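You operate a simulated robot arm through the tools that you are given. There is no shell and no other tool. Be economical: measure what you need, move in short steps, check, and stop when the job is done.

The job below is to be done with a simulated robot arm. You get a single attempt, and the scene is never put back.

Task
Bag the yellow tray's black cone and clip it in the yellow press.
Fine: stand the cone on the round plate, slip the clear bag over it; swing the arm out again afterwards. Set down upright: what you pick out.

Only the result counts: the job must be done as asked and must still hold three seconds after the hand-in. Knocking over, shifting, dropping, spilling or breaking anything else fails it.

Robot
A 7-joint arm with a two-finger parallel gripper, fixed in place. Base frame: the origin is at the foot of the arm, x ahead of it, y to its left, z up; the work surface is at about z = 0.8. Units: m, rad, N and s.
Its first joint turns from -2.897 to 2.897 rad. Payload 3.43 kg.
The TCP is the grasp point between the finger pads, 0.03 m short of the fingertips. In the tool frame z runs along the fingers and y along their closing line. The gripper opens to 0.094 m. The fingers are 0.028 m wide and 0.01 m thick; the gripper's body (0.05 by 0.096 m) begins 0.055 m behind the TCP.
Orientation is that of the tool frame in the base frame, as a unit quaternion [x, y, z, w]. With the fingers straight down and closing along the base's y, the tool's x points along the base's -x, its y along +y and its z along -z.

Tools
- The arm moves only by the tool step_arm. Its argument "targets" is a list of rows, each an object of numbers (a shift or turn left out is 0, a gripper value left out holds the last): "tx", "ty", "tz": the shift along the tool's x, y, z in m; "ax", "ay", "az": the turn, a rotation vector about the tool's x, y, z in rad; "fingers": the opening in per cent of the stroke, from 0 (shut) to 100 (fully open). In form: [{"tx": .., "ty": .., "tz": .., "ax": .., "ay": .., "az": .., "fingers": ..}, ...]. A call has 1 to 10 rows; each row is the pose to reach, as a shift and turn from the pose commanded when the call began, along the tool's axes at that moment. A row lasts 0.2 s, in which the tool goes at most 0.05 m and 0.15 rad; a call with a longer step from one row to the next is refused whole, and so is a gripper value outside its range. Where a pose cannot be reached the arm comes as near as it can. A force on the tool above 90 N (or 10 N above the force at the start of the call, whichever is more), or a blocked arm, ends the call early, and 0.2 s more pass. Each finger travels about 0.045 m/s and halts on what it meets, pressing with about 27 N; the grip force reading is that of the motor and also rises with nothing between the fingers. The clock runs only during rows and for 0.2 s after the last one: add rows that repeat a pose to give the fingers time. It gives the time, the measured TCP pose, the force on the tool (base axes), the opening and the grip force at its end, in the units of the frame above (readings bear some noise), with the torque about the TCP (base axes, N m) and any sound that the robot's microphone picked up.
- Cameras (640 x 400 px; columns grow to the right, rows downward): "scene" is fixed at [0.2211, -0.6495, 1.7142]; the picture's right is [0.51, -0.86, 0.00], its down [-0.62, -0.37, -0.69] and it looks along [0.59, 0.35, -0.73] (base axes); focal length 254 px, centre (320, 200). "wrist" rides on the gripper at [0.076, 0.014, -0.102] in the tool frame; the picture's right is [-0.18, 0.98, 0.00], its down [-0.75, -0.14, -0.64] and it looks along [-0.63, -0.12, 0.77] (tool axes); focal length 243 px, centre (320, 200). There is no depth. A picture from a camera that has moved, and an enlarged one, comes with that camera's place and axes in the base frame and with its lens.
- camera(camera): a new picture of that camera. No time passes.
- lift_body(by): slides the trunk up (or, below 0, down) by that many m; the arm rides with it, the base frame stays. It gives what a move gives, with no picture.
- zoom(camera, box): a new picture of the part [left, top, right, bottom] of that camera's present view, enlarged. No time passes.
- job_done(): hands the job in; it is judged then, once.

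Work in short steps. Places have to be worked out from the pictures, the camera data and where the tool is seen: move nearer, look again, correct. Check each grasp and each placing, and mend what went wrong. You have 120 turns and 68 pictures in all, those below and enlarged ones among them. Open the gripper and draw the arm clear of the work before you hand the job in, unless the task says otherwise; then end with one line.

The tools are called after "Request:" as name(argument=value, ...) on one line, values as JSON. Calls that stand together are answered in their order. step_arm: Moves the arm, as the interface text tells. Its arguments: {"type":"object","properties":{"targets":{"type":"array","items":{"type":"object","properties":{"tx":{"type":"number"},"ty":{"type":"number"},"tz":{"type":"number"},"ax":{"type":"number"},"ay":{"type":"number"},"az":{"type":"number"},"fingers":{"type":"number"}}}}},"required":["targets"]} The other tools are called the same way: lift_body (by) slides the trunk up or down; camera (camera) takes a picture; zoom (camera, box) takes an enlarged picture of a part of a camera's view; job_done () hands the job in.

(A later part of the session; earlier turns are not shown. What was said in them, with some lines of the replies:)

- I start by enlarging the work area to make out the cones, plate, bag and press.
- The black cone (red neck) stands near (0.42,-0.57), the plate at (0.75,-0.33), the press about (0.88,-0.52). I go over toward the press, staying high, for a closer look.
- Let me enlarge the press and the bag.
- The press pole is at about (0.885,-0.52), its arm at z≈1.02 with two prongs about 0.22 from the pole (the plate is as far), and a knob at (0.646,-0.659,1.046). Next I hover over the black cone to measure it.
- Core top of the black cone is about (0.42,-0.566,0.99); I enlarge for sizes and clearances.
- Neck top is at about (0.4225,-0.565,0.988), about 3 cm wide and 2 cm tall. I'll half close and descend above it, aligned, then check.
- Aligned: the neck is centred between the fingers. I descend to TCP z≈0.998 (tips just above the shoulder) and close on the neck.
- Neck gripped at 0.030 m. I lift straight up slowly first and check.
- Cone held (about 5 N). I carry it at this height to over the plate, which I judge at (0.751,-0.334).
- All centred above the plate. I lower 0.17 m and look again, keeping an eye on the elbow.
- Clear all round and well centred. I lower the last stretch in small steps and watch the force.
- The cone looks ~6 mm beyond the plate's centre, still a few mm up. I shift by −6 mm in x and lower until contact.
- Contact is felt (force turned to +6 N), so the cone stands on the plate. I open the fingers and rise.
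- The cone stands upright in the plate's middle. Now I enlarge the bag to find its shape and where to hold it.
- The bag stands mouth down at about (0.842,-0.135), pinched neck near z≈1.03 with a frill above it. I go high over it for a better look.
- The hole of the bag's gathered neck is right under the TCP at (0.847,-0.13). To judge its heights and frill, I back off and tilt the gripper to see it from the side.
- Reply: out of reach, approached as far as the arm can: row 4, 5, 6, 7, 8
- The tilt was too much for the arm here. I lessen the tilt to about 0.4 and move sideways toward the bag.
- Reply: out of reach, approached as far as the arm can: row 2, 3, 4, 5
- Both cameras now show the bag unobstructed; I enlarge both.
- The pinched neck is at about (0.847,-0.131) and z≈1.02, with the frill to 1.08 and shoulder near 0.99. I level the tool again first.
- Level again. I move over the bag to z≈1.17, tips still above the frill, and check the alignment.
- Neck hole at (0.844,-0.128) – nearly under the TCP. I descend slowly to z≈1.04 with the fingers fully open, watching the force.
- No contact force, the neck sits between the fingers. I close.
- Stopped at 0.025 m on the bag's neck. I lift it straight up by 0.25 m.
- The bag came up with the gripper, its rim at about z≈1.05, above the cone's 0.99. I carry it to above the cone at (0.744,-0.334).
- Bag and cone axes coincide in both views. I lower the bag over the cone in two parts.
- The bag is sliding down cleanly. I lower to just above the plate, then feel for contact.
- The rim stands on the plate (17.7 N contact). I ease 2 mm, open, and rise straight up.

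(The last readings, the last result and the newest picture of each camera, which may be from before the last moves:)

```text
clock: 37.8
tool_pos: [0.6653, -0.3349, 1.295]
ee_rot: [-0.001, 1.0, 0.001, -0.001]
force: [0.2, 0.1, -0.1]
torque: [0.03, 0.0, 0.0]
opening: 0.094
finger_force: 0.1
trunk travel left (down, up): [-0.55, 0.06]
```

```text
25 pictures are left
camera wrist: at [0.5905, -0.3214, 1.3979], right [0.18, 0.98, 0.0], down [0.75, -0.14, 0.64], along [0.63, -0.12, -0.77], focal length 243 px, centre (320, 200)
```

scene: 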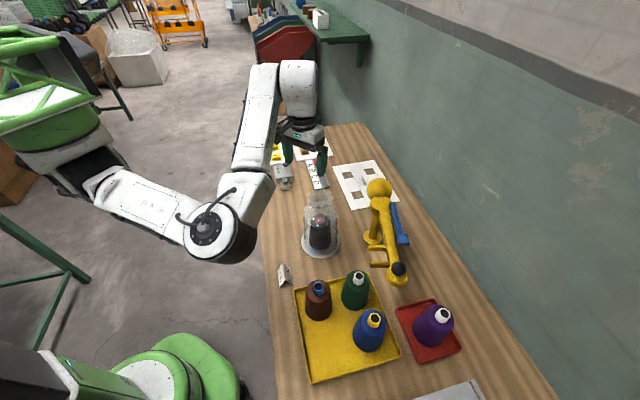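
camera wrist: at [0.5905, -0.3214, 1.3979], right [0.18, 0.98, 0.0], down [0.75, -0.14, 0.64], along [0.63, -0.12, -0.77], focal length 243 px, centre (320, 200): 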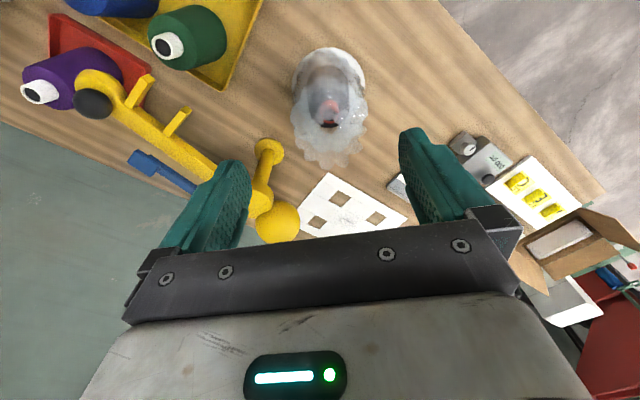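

Cone bagged and standing. Now the press: pivot (0.885,-0.518), prong tips at z≈1.01, knob at (0.647,-0.659,1.045). I hover above the knob with the closing line turned tangential (30°).

Request:
step_arm(targets=[{"tx": 0.002, "ty": -0.04, "az": -0.07}, {"tx": 0.004, "ty": -0.08, "az": -0.14}, {"tx": 0.006, "ty": -0.12, "tz": 0.01, "az": -0.21}, {"tx": 0.009, "ty": -0.16, "tz": 0.02, "az": -0.28}, {"tx": 0.011, "ty": -0.2, "tz": 0.03, "az": -0.35}, {"tx": 0.013, "ty": -0.24, "tz": 0.05, "az": -0.42}, {"tx": 0.016, "ty": -0.28, "tz": 0.07, "az": -0.49}, {"tx": 0.018, "ty": -0.324, "tz": 0.09, "az": -0.52}, {"tx": 0.018, "ty": -0.324, "tz": 0.09, "az": -0.52}])

Request:
camera(camera="wrist")

Request:
zoom(camera="scene", box=[280, 160, 420, 290])

```text
clock: 39.8
tool_pos: [0.6364, -0.6439, 1.2015]
ee_rot: [-0.258, 0.966, 0.0, 0.0]
force: [-0.4, -0.1, 0.5]
torque: [0.01, 0.02, -0.02]
opening: 0.0942
finger_force: 0.0
out of reach, approached as far as the arm can: row 8, 9
trunk travel left (down, up): [-0.55, 0.06]
```

```text
24 pictures are left
camera wrist: at [0.5645, -0.6703, 1.3038], right [-0.33, 0.94, 0.0], down [0.72, 0.25, 0.64], along [0.61, 0.21, -0.77], focal length 243 px, centre (320, 200)
```

wrist: 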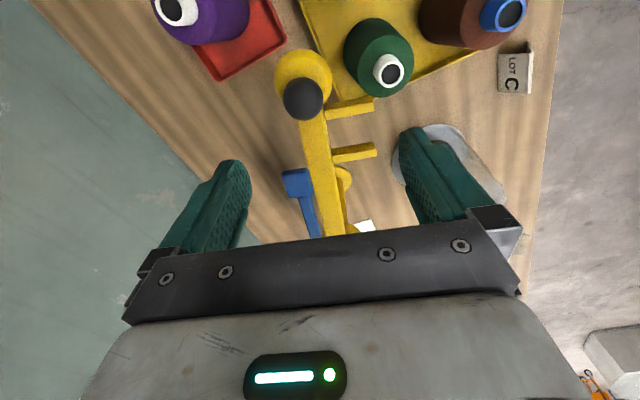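

```text
3.08 times, centred on (350, 225) of scene
camera zoom: at [0.2211, -0.6495, 1.7142], right [0.51, -0.86, 0.0], down [-0.62, -0.37, -0.69], along [0.59, 0.35, -0.73], focal length 783 px, centre (228, 123)
```

zoom: 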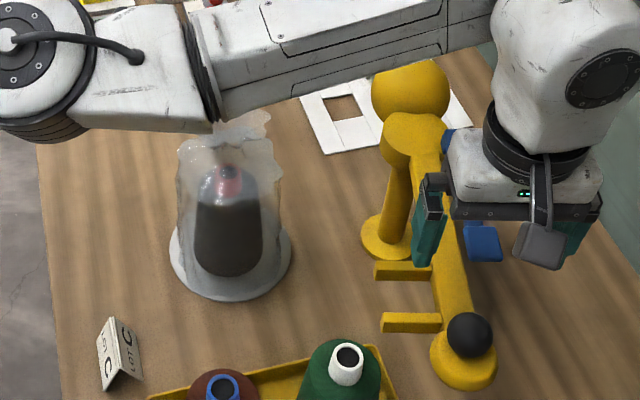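

The arm fell ~2 cm short at this height; lower down it may reach. I try shifting over the knob and descending partway (tips stay above the knob).

Request:
step_arm(targets=[{"tx": -0.001, "ty": -0.01, "tz": 0.03}, {"tx": -0.0015, "ty": -0.0194, "tz": 0.06}, {"tx": -0.0015, "ty": -0.0194, "tz": 0.075}, {"tx": -0.0015, "ty": -0.0194, "tz": 0.075}])

Request:
camera(camera="wrist")

```text
clock: 40.8
tool_pos: [0.639, -0.6446, 1.1275]
ee_rot: [-0.256, 0.967, 0.0, 0.0]
force: [-0.2, 0.0, 0.4]
torque: [0.01, 0.02, -0.03]
opening: 0.0939
finger_force: 0.1
out of reach, approached as far as the arm can: row 1, 2, 3, 4
trunk travel left (down, up): [-0.55, 0.06]
```

```text
22 pictures are left
camera wrist: at [0.5676, -0.6707, 1.2291], right [-0.33, 0.94, 0.0], down [0.72, 0.25, 0.64], along [0.61, 0.21, -0.77], focal length 243 px, centre (320, 200)
```

wrist: 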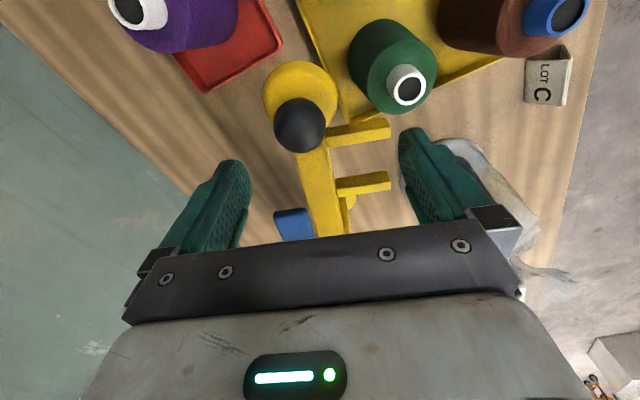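

Reach ends 17 mm short along the closing line, but the knob still lies between the open fingers. I descend in place to TCP z≈1.06 and check.

Request:
step_arm(targets=[{"tz": 0.03}, {"tz": 0.05}, {"tz": 0.06}, {"tz": 0.068}, {"tz": 0.068}])

Request:
camera(camera="wrist")

```text
clock: 42.0
tool_pos: [0.6391, -0.64, 1.0591]
ee_rot: [-0.258, 0.966, 0.0, 0.0]
force: [-0.6, -0.8, 0.2]
torque: [0.0, 0.01, 0.02]
opening: 0.094
finger_force: 0.0
trunk travel left (down, up): [-0.55, 0.06]
```

```text
21 pictures are left
camera wrist: at [0.5668, -0.667, 1.1609], right [-0.33, 0.94, 0.0], down [0.72, 0.25, 0.64], along [0.61, 0.21, -0.77], focal length 243 px, centre (320, 200)
```

wrist: 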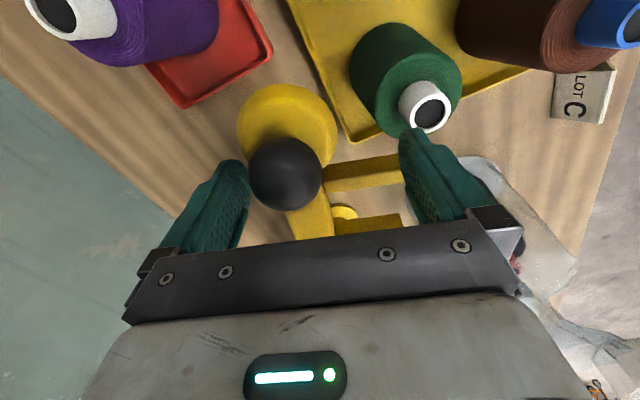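

The knob is between the fingers, next to the left one, with tips above the arm. I close; the arm may swing slightly toward the plate as it centres.

Request:
step_arm(targets=[{"fingers": 0}, {}, {}, {}, {}, {}])

Request:
camera(camera="wrist")

```text
clock: 43.4
tool_pos: [0.6385, -0.6413, 1.0585]
ee_rot: [-0.258, 0.966, 0.0, 0.0]
force: [-1.5, -0.9, -0.5]
torque: [0.06, -0.04, 0.03]
opening: 0.0293
finger_force: 44.7
trunk travel left (down, up): [-0.55, 0.06]
```

```text
20 pictures are left
camera wrist: at [0.5667, -0.667, 1.1609], right [-0.33, 0.94, 0.0], down [0.72, 0.25, 0.64], along [0.61, 0.21, -0.77], focal length 243 px, centre (320, 200)
```

wrist: 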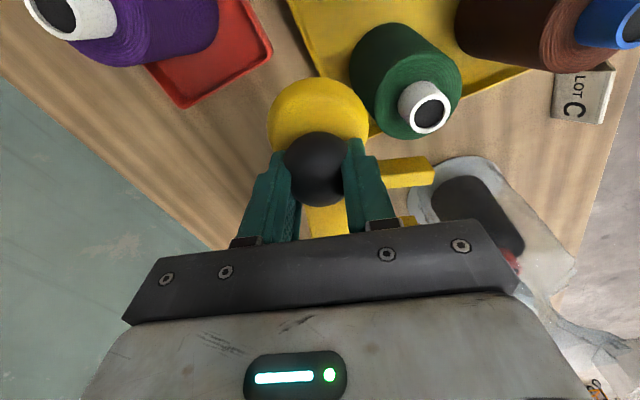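

The knob is gripped and the arm swung slightly (so it turns freely). I swing it along its arc about the pivot by 0.4 rad and check the forces.

Request:
step_arm(targets=[{"tx": -0.001, "ty": 0.0137, "az": 0.05}, {"tx": -0.003, "ty": 0.0274, "az": 0.1}, {"tx": -0.0088, "ty": 0.0543, "az": 0.2}, {"tx": -0.0172, "ty": 0.0805, "az": 0.3}, {"tx": -0.0281, "ty": 0.1058, "az": 0.4}])

Request:
camera(camera="wrist")

```text
clock: 44.8
tool_pos: [0.7017, -0.5931, 1.0898]
ee_rot: [-0.071, 0.992, 0.053, 0.093]
force: [3.9, 2.6, 0.3]
torque: [-0.14, 0.28, 0.0]
opening: 0.0
finger_force: 33.0
out of reach, approached as far as the arm can: row 2, 3, 4, 5
trunk travel left (down, up): [-0.55, 0.06]
stopped in row 5: the arm was blocked; the commanded pose is now the measured one
```

```text
19 pictures are left
camera wrist: at [0.608, -0.6013, 1.1748], right [0.03, 0.99, 0.13], down [0.64, -0.12, 0.76], along [0.77, 0.06, -0.64], focal length 243 px, centre (320, 200)
```

wrist: 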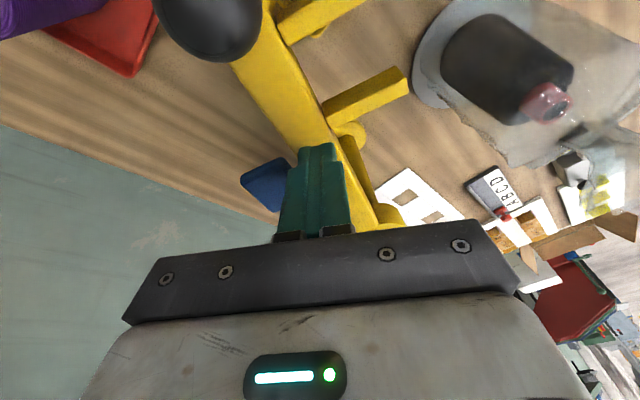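

The arm ran out of its range and slipped off the knob; nothing looks disturbed (the fingers are above the press arm). I lift away and level the tool.

Request:
step_arm(targets=[{"tz": -0.03}, {"tz": -0.06, "ax": 0.03, "ay": 0.05, "az": 0.04}, {"tz": -0.09, "ax": 0.07, "ay": 0.12, "az": 0.09}, {"tz": -0.12, "ax": 0.106, "ay": 0.186, "az": 0.142}, {"tz": -0.12, "ax": 0.106, "ay": 0.186, "az": 0.142, "fingers": 0}])

Request:
camera(camera="scene")

```text
clock: 46.0
tool_pos: [0.6796, -0.6107, 1.2066]
ee_rot: [0.001, 1.0, -0.002, -0.003]
force: [-0.7, -0.1, 0.3]
torque: [0.01, -0.03, 0.01]
opening: 0.0003
finger_force: 33.0
out of reach, approached as far as the arm can: row 2, 3
trunk travel left (down, up): [-0.55, 0.06]
```

```text
18 pictures are left
```

scene: 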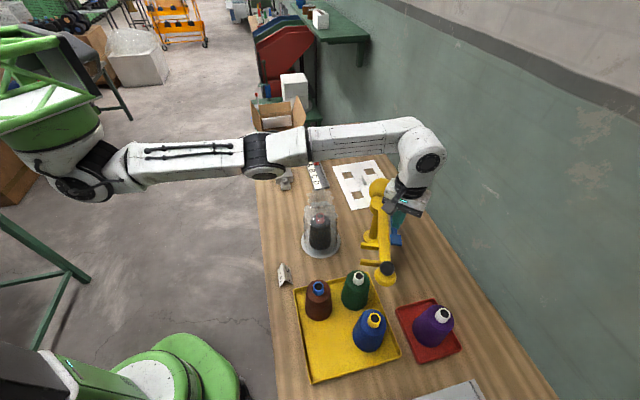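

The elbow is nearly straight, so reach is the limit. I draw back over free space and lower the trunk so the shoulder comes to a better height.

Request:
step_arm(targets=[{"tx": 0.03, "ty": 0.027, "tz": -0.012}, {"tx": 0.06, "ty": 0.055, "tz": -0.024}, {"tx": 0.09, "ty": 0.083, "tz": -0.036}, {"tx": 0.12, "ty": 0.11, "tz": -0.05}, {"tx": 0.12, "ty": 0.11, "tz": -0.09, "fingers": 100}, {"tx": 0.12, "ty": 0.11, "tz": -0.13}])

Request:
lift_body(by=-0.18)

```text
clock: 47.4
tool_pos: [0.6055, -0.5795, 1.4038]
ee_rot: [0.001, 1.0, 0.027, -0.016]
force: [-1.5, 2.1, 0.4]
torque: [-0.14, -0.08, 0.04]
opening: 0.0505
finger_force: 0.1
out of reach, approached as far as the arm can: row 1, 2, 3, 4, 5, 6
trunk travel left (down, up): [-0.55, 0.06]
```

```text
clock: 49.4
tool_pos: [0.6107, -0.5816, 1.2186]
ee_rot: [0.001, 0.999, 0.029, -0.018]
force: [0.0, -0.4, 0.2]
torque: [0.03, -0.02, 0.01]
opening: 0.0939
finger_force: 0.0
trunk travel left (down, up): [-0.37, 0.24]
```

Now I retract toward the base to bend the elbow and level the small tilt.

Request:
step_arm(targets=[{"tx": 0.03, "ty": 0.03, "ax": 0.03, "ay": -0.018}, {"tx": 0.06, "ty": 0.06, "ax": 0.058, "ay": -0.036}, {"tx": 0.09, "ty": 0.09, "ax": 0.058, "ay": -0.036}, {"tx": 0.12, "ty": 0.12, "ax": 0.058, "ay": -0.036}, {"tx": 0.12, "ty": 0.12, "ax": 0.058, "ay": -0.036}])

Request:
camera(camera="scene")

```text
clock: 50.6
tool_pos: [0.5667, -0.5888, 1.2737]
ee_rot: [0.0, 1.0, 0.004, -0.002]
force: [-0.3, -0.7, -0.4]
torque: [0.04, -0.01, 0.01]
opening: 0.0941
finger_force: 0.0
out of reach, approached as far as the arm can: row 1, 2, 3, 4, 5
trunk travel left (down, up): [-0.37, 0.24]
```

```text
17 pictures are left
```

scene: 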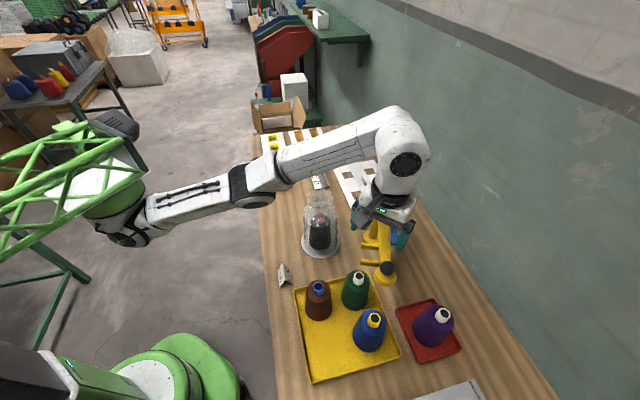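

I try going back in +y, the way the arm came, to bend the elbow again.

Request:
step_arm(targets=[{"ty": 0.04}, {"ty": 0.08}, {"ty": 0.12}, {"ty": 0.16}, {"ty": 0.2}, {"ty": 0.2}])

```text
clock: 52.0
tool_pos: [0.652, -0.5426, 1.2924]
ee_rot: [0.0, 1.0, 0.007, -0.007]
force: [-0.1, 0.7, -0.2]
torque: [0.0, 0.02, 0.01]
opening: 0.0938
finger_force: 0.1
out of reach, approached as far as the arm can: row 1, 2, 3, 4, 5, 6
trunk travel left (down, up): [-0.37, 0.24]
```

Radius does not shrink – the solver hangs at a straight elbow. I try lowering the tool here (over a clear spot, tips staying above 1.1) to unlock it.

Request:
step_arm(targets=[{"tz": 0.03}, {"tz": 0.06}, {"tz": 0.09}, {"tz": 0.12}, {"tz": 0.12}])

```text
clock: 53.2
tool_pos: [0.6557, -0.5542, 1.2579]
ee_rot: [0.001, 1.0, 0.0, -0.001]
force: [0.0, 0.5, -0.6]
torque: [0.02, 0.03, 0.0]
opening: 0.0939
finger_force: 0.1
out of reach, approached as far as the arm can: row 1, 2, 3, 4, 5
trunk travel left (down, up): [-0.37, 0.24]
```

Perhaps a wrist joint sits at its limit instead. I probe with a small yaw turn.

Request:
step_arm(targets=[{"az": 0.1}, {"az": 0.2}, {"az": 0.3}, {"az": 0.3}])

Request:
step_arm(targets=[{"tz": -0.02}, {"tz": -0.04}])

```text
clock: 54.2
tool_pos: [0.6555, -0.5554, 1.2597]
ee_rot: [0.15, 0.989, 0.0, -0.001]
force: [0.9, 0.1, 0.4]
torque: [0.0, -0.01, 0.0]
opening: 0.0941
finger_force: 0.1
trunk travel left (down, up): [-0.37, 0.24]
```

```text
clock: 54.8
tool_pos: [0.6556, -0.5454, 1.3015]
ee_rot: [0.15, 0.989, -0.001, 0.0]
force: [-0.6, -1.0, -0.1]
torque: [0.01, 0.01, 0.01]
opening: 0.0941
finger_force: 0.1
out of reach, approached as far as the arm can: row 2
trunk travel left (down, up): [-0.37, 0.24]
```

The pattern fits a locked straight elbow on the wrong side of full stretch. I stretch outward while sweeping up and sideways, so the elbow can flip back to its proper bend.

Request:
step_arm(targets=[{"tx": -0.03, "ty": -0.02, "tz": -0.01}, {"tx": -0.06, "ty": -0.03, "tz": -0.04}, {"tx": -0.07, "ty": 0.01, "tz": -0.065}, {"tx": -0.08, "ty": 0.05, "tz": -0.09}, {"tx": -0.0835, "ty": 0.095, "tz": -0.11}, {"tx": -0.05, "ty": 0.11, "tz": -0.13}, {"tx": -0.01, "ty": 0.13, "tz": -0.14}, {"tx": 0.035, "ty": 0.15, "tz": -0.14}, {"tx": 0.08, "ty": 0.17, "tz": -0.14}, {"tx": 0.08, "ty": 0.17, "tz": -0.14}])

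Request:
camera(camera="scene")

```text
clock: 57.0
tool_pos: [0.631, -0.354, 1.3445]
ee_rot: [0.15, 0.989, 0.009, 0.0]
force: [-0.4, 0.0, 0.9]
torque: [-0.03, 0.02, -0.01]
opening: 0.094
finger_force: 0.0
out of reach, approached as far as the arm can: row 1, 2, 3, 4, 5, 6, 7, 8, 9, 10
trunk travel left (down, up): [-0.37, 0.24]
```

```text
16 pictures are left
```

scene: 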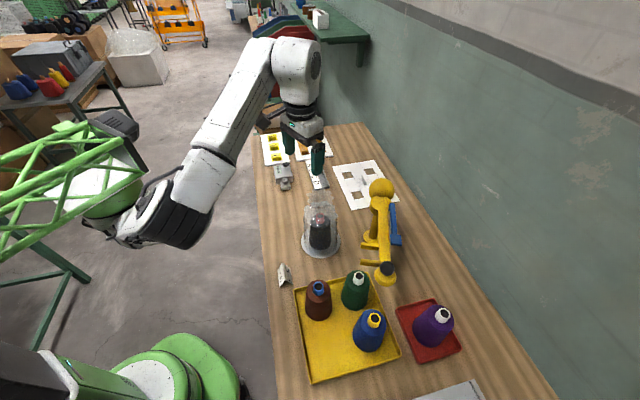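

The elbow is properly bent again. I raise the trunk to the middle height (+0.1), then hover just inside the knob, now at about (0.630,-0.632), careful not to overstretch.

Request:
lift_body(by=0.1)

Request:
step_arm(targets=[{"tx": -0.0073, "ty": -0.0256, "tz": 0.029, "az": -0.072}, {"tx": -0.0147, "ty": -0.0512, "tz": 0.058, "az": -0.144}, {"tx": -0.022, "ty": -0.0768, "tz": 0.087, "az": -0.216}, {"tx": -0.0293, "ty": -0.1024, "tz": 0.116, "az": -0.288}, {"tx": -0.0367, "ty": -0.128, "tz": 0.145, "az": -0.36}, {"tx": -0.044, "ty": -0.1536, "tz": 0.174, "az": -0.432}, {"tx": -0.0513, "ty": -0.179, "tz": 0.203, "az": -0.504}, {"tx": -0.0586, "ty": -0.205, "tz": 0.232, "az": -0.576}, {"tx": -0.066, "ty": -0.23, "tz": 0.261, "az": -0.648}, {"tx": -0.0733, "ty": -0.256, "tz": 0.29, "az": -0.72}])

Request:
camera(camera="wrist")

```text
clock: 58.3
tool_pos: [0.6301, -0.3549, 1.4459]
ee_rot: [0.15, 0.989, 0.008, 0.002]
force: [0.5, -0.4, -0.3]
torque: [0.04, -0.01, 0.0]
opening: 0.094
finger_force: 0.1
trunk travel left (down, up): [-0.47, 0.14]
```

```text
clock: 60.5
tool_pos: [0.6249, -0.6188, 1.1596]
ee_rot: [-0.207, 0.978, -0.001, 0.001]
force: [-1.3, 0.1, -0.2]
torque: [-0.03, -0.01, 0.01]
opening: 0.0938
finger_force: 0.0
trunk travel left (down, up): [-0.47, 0.14]
```

```text
15 pictures are left
camera wrist: at [0.5508, -0.6374, 1.2623], right [-0.23, 0.97, 0.0], down [0.74, 0.18, 0.64], along [0.63, 0.15, -0.77], focal length 243 px, centre (320, 200)
```

wrist: 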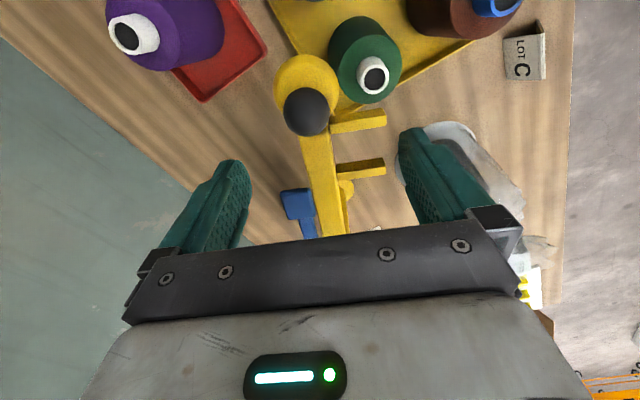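

No reach trouble now; the knob is at (0.632,-0.630). I shift a bit toward it, descend to z≈1.056 and close.

Request:
step_arm(targets=[{"tx": -0.001, "ty": -0.004, "tz": 0.03}, {"tx": -0.002, "ty": -0.008, "tz": 0.06}, {"tx": -0.002, "ty": -0.008, "tz": 0.085}, {"tx": -0.002, "ty": -0.008, "tz": 0.103}, {"tx": -0.002, "ty": -0.008, "tz": 0.103, "fingers": 0}, {"tx": -0.002, "ty": -0.008, "tz": 0.103}, {"tx": -0.002, "ty": -0.008, "tz": 0.103}, {"tx": -0.002, "ty": -0.008, "tz": 0.103}, {"tx": -0.002, "ty": -0.008, "tz": 0.103}])

Request:
camera(camera="wrist")

```text
clock: 62.5
tool_pos: [0.6321, -0.6267, 1.0597]
ee_rot: [-0.209, 0.978, -0.001, 0.001]
force: [-0.5, -0.8, -1.0]
torque: [0.01, -0.02, 0.07]
opening: 0.0296
finger_force: 38.0
trunk travel left (down, up): [-0.47, 0.14]
```

```text
14 pictures are left
camera wrist: at [0.5562, -0.6438, 1.1619], right [-0.23, 0.97, 0.0], down [0.74, 0.18, 0.64], along [0.63, 0.15, -0.77], focal length 243 px, centre (320, 200)
```

wrist: 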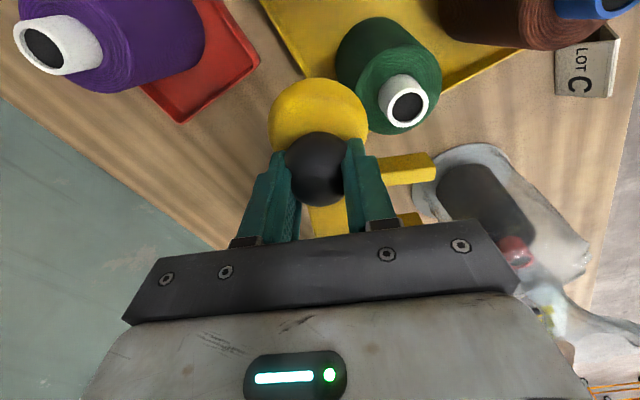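

Knob gripped again (at radius 0.2755 from the pivot). I swing along the arc by 0.4 rad with the tool turning along.

Request:
step_arm(targets=[{"tx": -0.0005, "ty": 0.0138, "az": 0.05}, {"tx": -0.0018, "ty": 0.0275, "az": 0.1}, {"tx": -0.0036, "ty": 0.0411, "az": 0.15}, {"tx": -0.0062, "ty": 0.0547, "az": 0.2}, {"tx": -0.0095, "ty": 0.0681, "az": 0.25}, {"tx": -0.0134, "ty": 0.0813, "az": 0.3}, {"tx": -0.018, "ty": 0.0943, "az": 0.35}, {"tx": -0.0232, "ty": 0.107, "az": 0.4}])

Request:
camera(camera="wrist")

```text
clock: 64.3
tool_pos: [0.6095, -0.5169, 1.0593]
ee_rot: [-0.009, 1.0, -0.002, 0.003]
force: [6.2, 0.4, 20.5]
torque: [-0.16, 0.37, 0.3]
opening: 0.0292
finger_force: 45.3
trunk travel left (down, up): [-0.47, 0.14]
```

```text
13 pictures are left
camera wrist: at [0.5321, -0.5047, 1.1615], right [0.17, 0.99, 0.0], down [0.75, -0.12, 0.65], along [0.64, -0.11, -0.76], focal length 243 px, centre (320, 200)
```

wrist: 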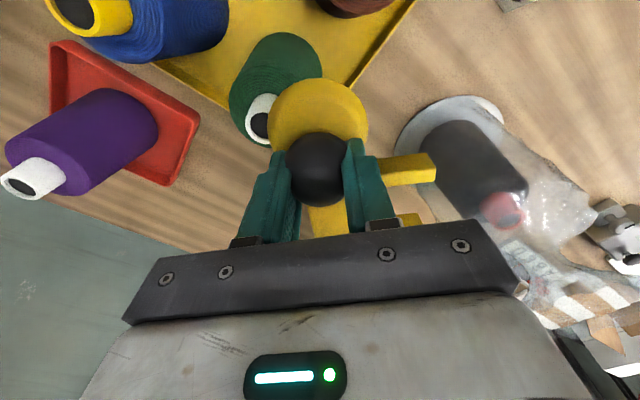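

Swinging well, at arm angle ≈180°; some vertical load, so I ease 2 mm up and continue another 0.5 rad to just before the bag.

Request:
step_arm(targets=[{"tx": -0.0005, "ty": 0.0138, "tz": -0.001, "az": 0.05}, {"tx": -0.002, "ty": 0.0275, "tz": -0.002, "az": 0.1}, {"tx": -0.004, "ty": 0.0411, "tz": -0.002, "az": 0.15}, {"tx": -0.0067, "ty": 0.0546, "tz": -0.002, "az": 0.2}, {"tx": -0.0141, "ty": 0.0811, "tz": -0.002, "az": 0.3}, {"tx": -0.0241, "ty": 0.1068, "tz": -0.002, "az": 0.4}, {"tx": -0.03, "ty": 0.119, "tz": -0.002, "az": 0.45}, {"tx": -0.0366, "ty": 0.1314, "tz": -0.002, "az": 0.5}, {"tx": -0.0366, "ty": 0.1314, "tz": -0.002, "az": 0.5}])

Request:
camera(camera="wrist")

Request:
zoom(camera="scene", box=[270, 160, 420, 290])

```text
clock: 66.3
tool_pos: [0.6414, -0.384, 1.0595]
ee_rot: [0.238, 0.971, 0.0, -0.001]
force: [-32.4, 18.3, -2.6]
torque: [0.24, 0.28, 0.08]
opening: 0.0298
finger_force: 45.3
trunk travel left (down, up): [-0.47, 0.14]
```

```text
12 pictures are left
camera wrist: at [0.5817, -0.3372, 1.1619], right [0.62, 0.79, 0.0], down [0.6, -0.47, 0.64], along [0.5, -0.4, -0.77], focal length 243 px, centre (320, 200)
```

wrist: 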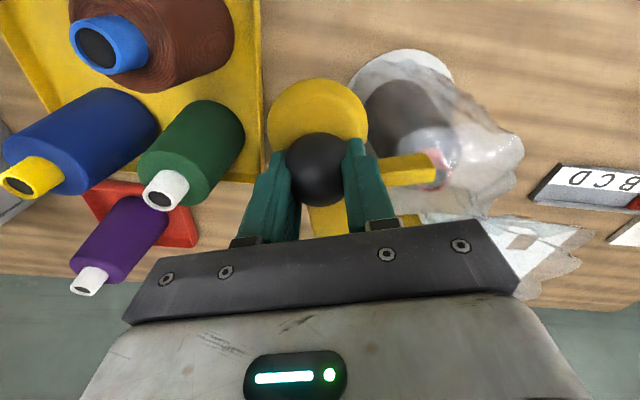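

```text
3.08 times, centred on (345, 225) of scene
camera zoom: at [0.2211, -0.6495, 1.7142], right [0.51, -0.86, 0.0], down [-0.62, -0.37, -0.69], along [0.59, 0.35, -0.73], focal length 783 px, centre (243, 123)
```

zoom: 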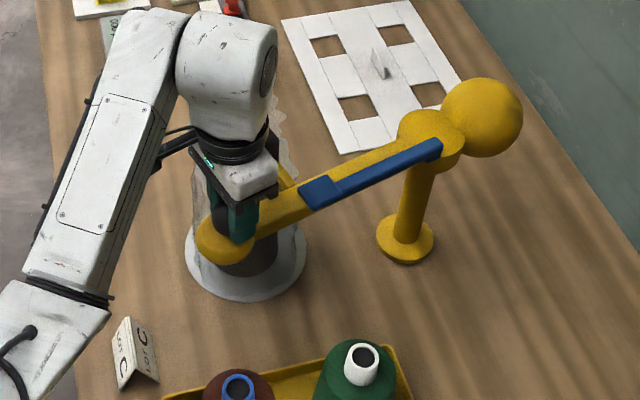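

The arm is at ≈152°, with the prongs just short of the bag's neck; the ~35 N radial load says the true radius is a bit larger (≈0.287 about (0.897,-0.516)). I correct for that and swing slowly 0.2 rad more.

Request:
step_arm(targets=[{"tx": 0.0027}, {"tx": 0.0023, "ty": 0.0144, "az": 0.05}, {"tx": 0.0014, "ty": 0.0287, "az": 0.1}, {"tx": -0.0004, "ty": 0.043, "az": 0.15}, {"tx": -0.0028, "ty": 0.0572, "az": 0.2}, {"tx": -0.0028, "ty": 0.0572, "az": 0.2}])

Request:
camera(camera="wrist")

```text
clock: 67.7
tool_pos: [0.6736, -0.3373, 1.0601]
ee_rot: [0.335, 0.942, 0.0, 0.002]
force: [9.5, -8.2, -23.7]
torque: [-0.6, -0.99, 0.01]
opening: 0.0296
finger_force: 45.3
trunk travel left (down, up): [-0.47, 0.14]
```

```text
10 pictures are left
camera wrist: at [0.6244, -0.2787, 1.1617], right [0.76, 0.65, 0.0], down [0.49, -0.58, 0.64], along [0.42, -0.49, -0.77], focal length 243 px, centre (320, 200)
```

wrist: 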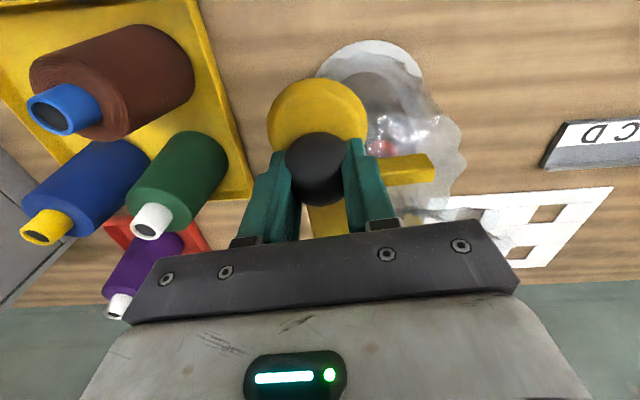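

No click yet; the prongs are beginning to straddle the bag's neck. I continue in small steps of 0.04 rad, watching force and sound.

Request:
step_arm(targets=[{"tx": -0.001, "ty": 0.0057, "tz": 0.001, "az": 0.02}, {"tx": -0.0012, "ty": 0.0114, "tz": 0.001, "az": 0.04}, {"tx": -0.0015, "ty": 0.0172, "tz": 0.001, "az": 0.06}, {"tx": -0.0019, "ty": 0.0229, "tz": 0.001, "az": 0.08}, {"tx": -0.0019, "ty": 0.0229, "tz": 0.001, "az": 0.08}])

```text
clock: 68.9
tool_pos: [0.6856, -0.325, 1.0597]
ee_rot: [0.375, 0.927, -0.002, -0.001]
force: [-16.8, -30.2, -17.3]
torque: [-0.29, 0.1, 0.11]
opening: 0.0295
finger_force: 45.2
trunk travel left (down, up): [-0.47, 0.14]
```

Resistance of ~34 N appears at arm angle ≈138°. I look before pushing on.

Request:
zoom(camera="scene", box=[280, 160, 400, 270])

Request:
zoom(camera="wrist", box=[230, 20, 490, 240])

```text
3.64 times, centred on (340, 215) of scene
camera zoom: at [0.2211, -0.6495, 1.7142], right [0.51, -0.86, 0.0], down [-0.62, -0.37, -0.69], along [0.59, 0.35, -0.73], focal length 925 px, centre (247, 146)
```

zoom: 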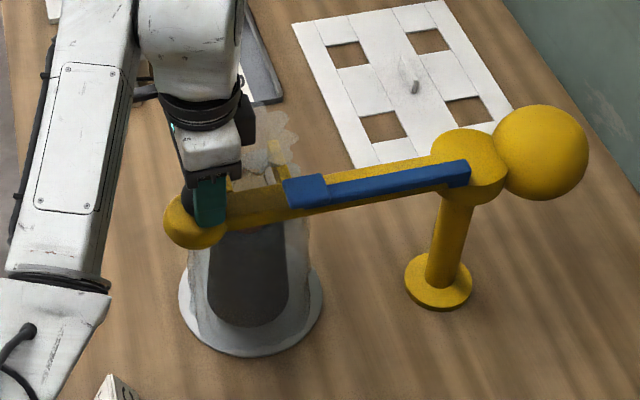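

```text
1.82 times, centred on (360, 130) of wrist
camera zoom: at [0.6422, -0.2608, 1.1619], right [0.82, 0.58, 0.0], down [0.44, -0.62, 0.64], along [0.37, -0.53, -0.77], focal length 441 px, centre (247, 327)
```

zoom: 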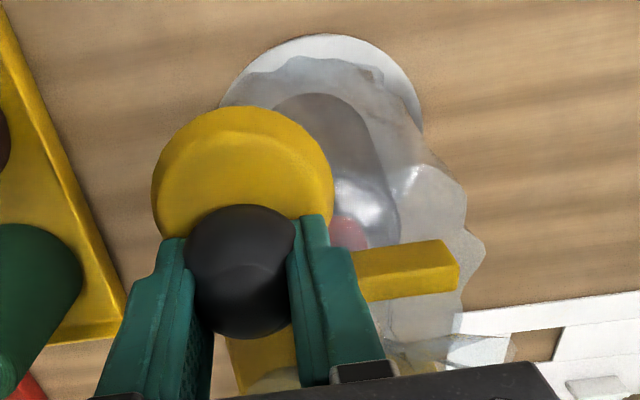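

The neck lies between the prongs, cone still upright, so the resistance is in the press itself (stop or catch). I push a little further, watching for a click.

Request:
step_arm(targets=[{"ty": 0.0015, "tx": 0}, {"ty": 0.003}, {"ty": 0.003}])

```text
clock: 69.7
tool_pos: [0.6856, -0.3245, 1.0607]
ee_rot: [0.377, 0.926, -0.004, -0.001]
force: [-32.2, -48.3, -16.1]
torque: [-0.35, 0.26, 0.31]
opening: 0.0297
finger_force: 45.0
trunk travel left (down, up): [-0.47, 0.14]
```

It is at a firm stop, so the arm is home. The blue lever rides beside the arm, sloping up to its pad at about (0.732,-0.411,1.06) – evidently it is pressed down to clip. I relieve the load, open slightly and rise off the knob.

Request:
step_arm(targets=[{"ty": -0.003}, {"ty": -0.0045, "fingers": 47}, {"ty": -0.0045}, {"ty": -0.0045}, {"ty": -0.0045, "tz": -0.02}, {"ty": -0.0045, "tz": -0.06}, {"ty": -0.0045, "tz": -0.1}, {"ty": -0.0045, "tz": -0.12, "fingers": 0}, {"ty": -0.0045, "tz": -0.12}])

Request:
camera(camera="wrist")

```text
clock: 71.7
tool_pos: [0.6855, -0.3202, 1.1813]
ee_rot: [0.372, 0.928, 0.0, 0.001]
force: [0.8, -0.8, 0.1]
torque: [0.0, 0.01, 0.01]
opening: 0.0002
finger_force: 6.7
trunk travel left (down, up): [-0.47, 0.14]
```

```text
7 pictures are left
camera wrist: at [0.6413, -0.2579, 1.2834], right [0.81, 0.58, 0.0], down [0.45, -0.62, 0.64], along [0.38, -0.52, -0.77], focal length 243 px, centre (320, 200)
```

wrist: 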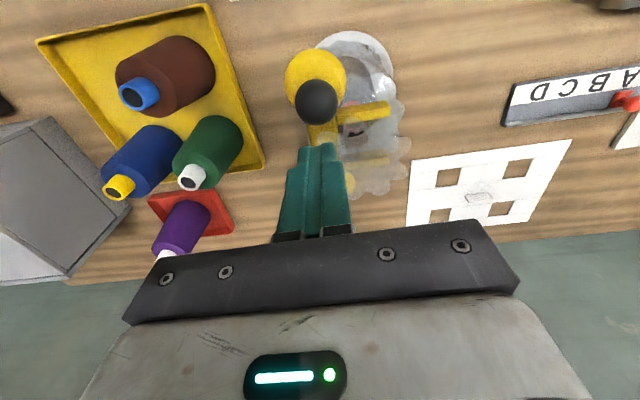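

Arm stays home, with the neck between the prongs. I move over the blue pad at this height and verify with one picture.

Request:
step_arm(targets=[{"tx": -0.032, "ty": -0.011}, {"tx": -0.064, "ty": -0.022}, {"tx": -0.0963, "ty": -0.0335}, {"tx": -0.0963, "ty": -0.0335, "tz": 0.03}, {"tx": -0.0963, "ty": -0.0335, "tz": 0.05}, {"tx": -0.0963, "ty": -0.0335, "tz": 0.05}])

Request:
camera(camera="wrist")

```text
clock: 73.1
tool_pos: [0.734, -0.4142, 1.1283]
ee_rot: [0.371, 0.929, 0.0, 0.002]
force: [0.1, -0.2, 0.4]
torque: [0.01, 0.0, -0.01]
opening: 0.0003
finger_force: 26.6
trunk travel left (down, up): [-0.47, 0.14]
```

```text
6 pictures are left
camera wrist: at [0.6898, -0.3514, 1.2311], right [0.81, 0.58, 0.0], down [0.45, -0.62, 0.64], along [0.38, -0.52, -0.77], focal length 243 px, centre (320, 200)
```

wrist: 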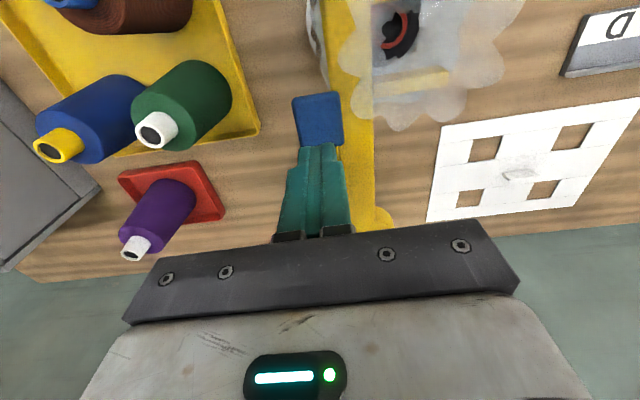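

The pad is at (0.729,-0.407), ~8 mm along tool x. I shift onto it and press down gradually, listening for a click.

Request:
step_arm(targets=[{"tx": 0.008, "ty": 0.001, "tz": 0.01}, {"tx": 0.008, "ty": 0.001, "tz": 0.025}, {"tx": 0.008, "ty": 0.001, "tz": 0.035}, {"tx": 0.008, "ty": 0.001, "tz": 0.04}, {"tx": 0.008, "ty": 0.001, "tz": 0.045}, {"tx": 0.008, "ty": 0.001, "tz": 0.05}, {"tx": 0.008, "ty": 0.001, "tz": 0.05}])

```text
clock: 74.7
tool_pos: [0.727, -0.4062, 1.0809]
ee_rot: [0.371, 0.929, 0.0, 0.002]
force: [-1.8, 2.0, 4.5]
torque: [-0.02, 0.03, 0.03]
opening: 0.0
finger_force: 27.2
trunk travel left (down, up): [-0.47, 0.14]
```

Light contact (4.5 N) with the tips at 1.05; the lever seems to yield. I press further.

Request:
step_arm(targets=[{"tz": 0.004}, {"tz": 0.008}, {"tz": 0.012}, {"tz": 0.016}, {"tz": 0.016}])

```text
clock: 75.9
tool_pos: [0.7272, -0.4048, 1.0693]
ee_rot: [0.372, 0.928, -0.002, 0.006]
force: [-10.3, 9.3, 53.6]
torque: [-0.32, -0.21, 0.26]
opening: 0.0
finger_force: 27.0
trunk travel left (down, up): [-0.47, 0.14]
```

53 N now and little further travel; I press 2–3 mm more, staying under 90 N, to see whether it clicks.

Request:
step_arm(targets=[{"tz": 0.0012}, {"tz": 0.0024}, {"tz": 0.0024}, {"tz": 0.0024}])

Request:
zoom(camera="wrist", box=[230, 0, 490, 220])

```text
clock: 76.9
tool_pos: [0.7282, -0.4059, 1.0687]
ee_rot: [0.371, 0.929, -0.001, 0.008]
force: [-11.0, 12.2, 67.3]
torque: [-0.35, -0.31, 0.56]
opening: 0.0002
finger_force: 27.3
trunk travel left (down, up): [-0.47, 0.14]
```

```text
1.82 times, centred on (360, 110) of wrist
camera zoom: at [0.6821, -0.3428, 1.1697], right [0.81, 0.58, 0.01], down [0.44, -0.62, 0.65], along [0.38, -0.53, -0.76], focal length 441 px, centre (247, 364)
```

zoom: 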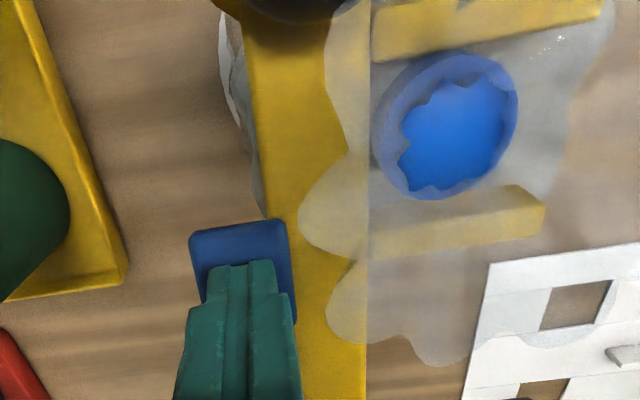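

A blue clip ring now sits on the bag's neck between the prongs: clipped. I rise off the lever and go back above the knob, fingers to 47 %.

Request:
step_arm(targets=[{"tz": -0.01}, {"tz": -0.03}, {"tz": -0.07}, {"tz": -0.11}, {"tx": 0.03, "ty": 0.01, "tz": -0.115, "fingers": 47}, {"tx": 0.06, "ty": 0.02, "tz": -0.115}, {"tx": 0.0877, "ty": 0.0297, "tz": -0.115}, {"tx": 0.0877, "ty": 0.0297, "tz": -0.115}])

Request:
camera(camera="wrist")

```text
clock: 78.7
tool_pos: [0.6842, -0.3231, 1.1775]
ee_rot: [0.371, 0.929, 0.0, 0.001]
force: [-0.3, 0.4, 0.5]
torque: [-0.06, 0.01, -0.02]
opening: 0.0441
finger_force: 0.0
trunk travel left (down, up): [-0.47, 0.14]
```

```text
4 pictures are left
camera wrist: at [0.6393, -0.2605, 1.2791], right [0.81, 0.58, 0.0], down [0.45, -0.62, 0.64], along [0.38, -0.52, -0.77], focal length 243 px, centre (320, 200)
```

wrist: 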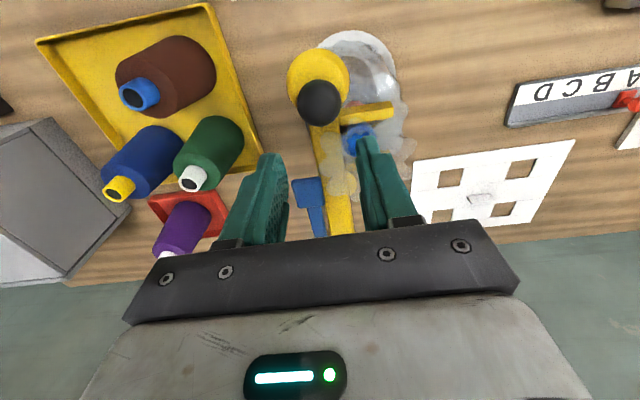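

Knob at (0.683,-0.323), right under the TCP. I descend to z≈1.06 and grip it.

Request:
step_arm(targets=[{"tz": 0.04}, {"tz": 0.08}, {"tz": 0.105}, {"tz": 0.118}, {"tz": 0.118, "fingers": 0}, {"tz": 0.118}, {"tz": 0.118}, {"tz": 0.118}])

```text
clock: 80.5
tool_pos: [0.6854, -0.3237, 1.0591]
ee_rot: [0.372, 0.928, -0.001, 0.001]
force: [-9.0, -2.4, -7.7]
torque: [-0.34, -0.2, -0.06]
opening: 0.0296
finger_force: 45.2
trunk travel left (down, up): [-0.47, 0.14]
```

Knob held. I swing the arm back out along the same arc, slowly at first while the prongs leave the bag.

Request:
step_arm(targets=[{"tx": -0.0003, "ty": -0.0072, "az": -0.025}, {"tx": -0.0007, "ty": -0.0143, "az": -0.05}, {"tx": -0.0021, "ty": -0.0285, "az": -0.1}, {"tx": -0.0043, "ty": -0.0426, "az": -0.15}, {"tx": -0.0071, "ty": -0.0567, "az": -0.2}, {"tx": -0.0149, "ty": -0.0842, "az": -0.3}, {"tx": -0.0254, "ty": -0.1107, "az": -0.4}, {"tx": -0.0385, "ty": -0.1362, "az": -0.5}, {"tx": -0.054, "ty": -0.1601, "az": -0.6}])

```text
clock: 82.5
tool_pos: [0.6117, -0.4788, 1.0572]
ee_rot: [0.082, 0.997, 0.0, -0.001]
force: [-28.0, 4.2, -26.8]
torque: [-0.13, 0.08, -0.18]
opening: 0.0296
finger_force: 45.1
trunk travel left (down, up): [-0.47, 0.14]
```

Still holding; arm at ≈173° and clear of the bag. I finish the swing out to ≈203°, with 2 mm radial correction.

Request:
step_arm(targets=[{"tx": 0.001, "ty": -0.0144, "tz": 0.001, "az": -0.05}, {"tx": -0.0004, "ty": -0.0287, "tz": 0.001, "az": -0.1}, {"tx": -0.0028, "ty": -0.043, "tz": 0.001, "az": -0.15}, {"tx": -0.0056, "ty": -0.057, "tz": 0.001, "az": -0.2}, {"tx": -0.0137, "ty": -0.0846, "tz": 0.001, "az": -0.3}, {"tx": -0.0245, "ty": -0.1112, "tz": 0.001, "az": -0.4}, {"tx": -0.031, "ty": -0.124, "tz": 0.001, "az": -0.45}, {"tx": -0.0379, "ty": -0.1367, "tz": 0.001, "az": -0.5}, {"tx": -0.0425, "ty": -0.1441, "tz": 0.001, "az": -0.53}])

```text
clock: 84.5
tool_pos: [0.632, -0.6253, 1.0586]
ee_rot: [-0.185, 0.983, -0.002, 0.002]
force: [-11.1, -5.4, -0.6]
torque: [0.19, 0.35, -0.2]
opening: 0.0296
finger_force: 45.7
trunk travel left (down, up): [-0.47, 0.14]
```

The arm is back out. I open, rise, and draw the arm clear.

Request:
step_arm(targets=[{"fingers": 55}, {}, {}, {"tz": -0.02}, {"tz": -0.06}, {"tz": -0.1}, {"tz": -0.14, "tx": 0.005, "ty": 0.02}, {"tz": -0.17, "tx": 0.01, "ty": 0.05}, {"tz": -0.2, "tx": 0.02, "ty": 0.08}, {"tz": -0.22, "tx": 0.03, "ty": 0.12}])

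Request:
step_arm(targets=[{"tx": 0.03, "ty": 0.03}, {"tx": 0.06, "ty": 0.06, "fingers": 100}, {"tx": 0.09, "ty": 0.08}, {"tx": 0.12, "ty": 0.1}, {"tx": 0.12, "ty": 0.1}])

Request:
camera(camera="scene")

```text
clock: 86.7
tool_pos: [0.5636, -0.523, 1.2769]
ee_rot: [-0.183, 0.983, 0.0, 0.001]
force: [-1.2, 0.4, -0.5]
torque: [-0.03, 0.02, -0.03]
opening: 0.0517
finger_force: 0.1
trunk travel left (down, up): [-0.47, 0.14]
```

```text
clock: 87.9
tool_pos: [0.4141, -0.4721, 1.2787]
ee_rot: [-0.184, 0.983, -0.001, 0.001]
force: [-0.3, -0.1, -0.3]
torque: [0.0, 0.01, -0.04]
opening: 0.094
finger_force: 0.0
trunk travel left (down, up): [-0.47, 0.14]
```

```text
3 pictures are left
```

scene: 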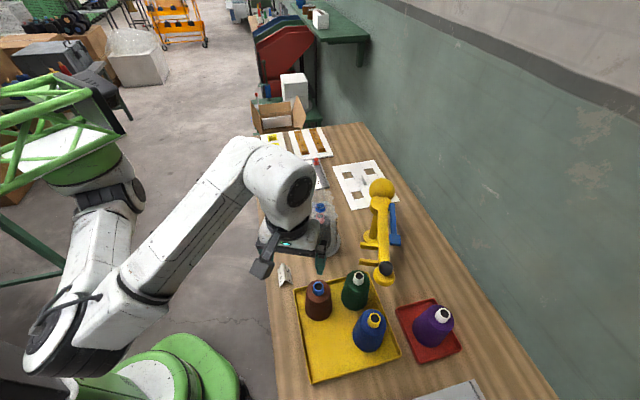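

The arm blocks the view of the bag; I draw back some more and take a final look.

Request:
step_arm(targets=[{"tx": 0.04, "ty": 0.015, "tz": -0.02}, {"tx": 0.075, "ty": 0.03, "tz": -0.04}, {"tx": 0.11, "ty": 0.045, "tz": -0.05}, {"tx": 0.14, "ty": 0.055, "tz": -0.05}])

Request:
zoom(camera="scene", box=[250, 140, 470, 390])

```text
clock: 88.9
tool_pos: [0.262, -0.4738, 1.3266]
ee_rot: [-0.185, 0.983, 0.0, 0.002]
force: [-0.4, -0.9, 0.0]
torque: [0.0, 0.02, 0.04]
opening: 0.0938
finger_force: 0.1
trunk travel left (down, up): [-0.47, 0.14]
```

```text
1.60 times, centred on (360, 265) of scene
camera zoom: at [0.2211, -0.6495, 1.7142], right [0.51, -0.86, 0.0], down [-0.62, -0.37, -0.69], along [0.59, 0.35, -0.73], focal length 407 px, centre (256, 96)
```

zoom: 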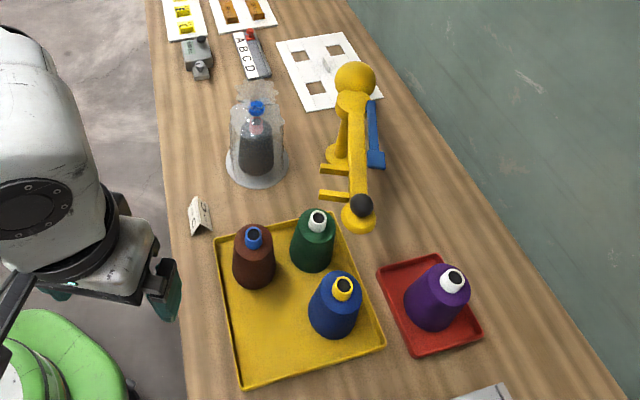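

The black cone stands upright on the plate, bagged, with the blue clip on the neck. The press arm is out, the other cones are untouched and the gripper is open and clear, so I hand in.

Request:
job_done()

```text
The job is handed in.
```

The black cone is standing upright on the round plate with the clear bag over it and the bag's neck clipped. The press arm is swung back out to within a few degrees of where it started. The job is handed in.
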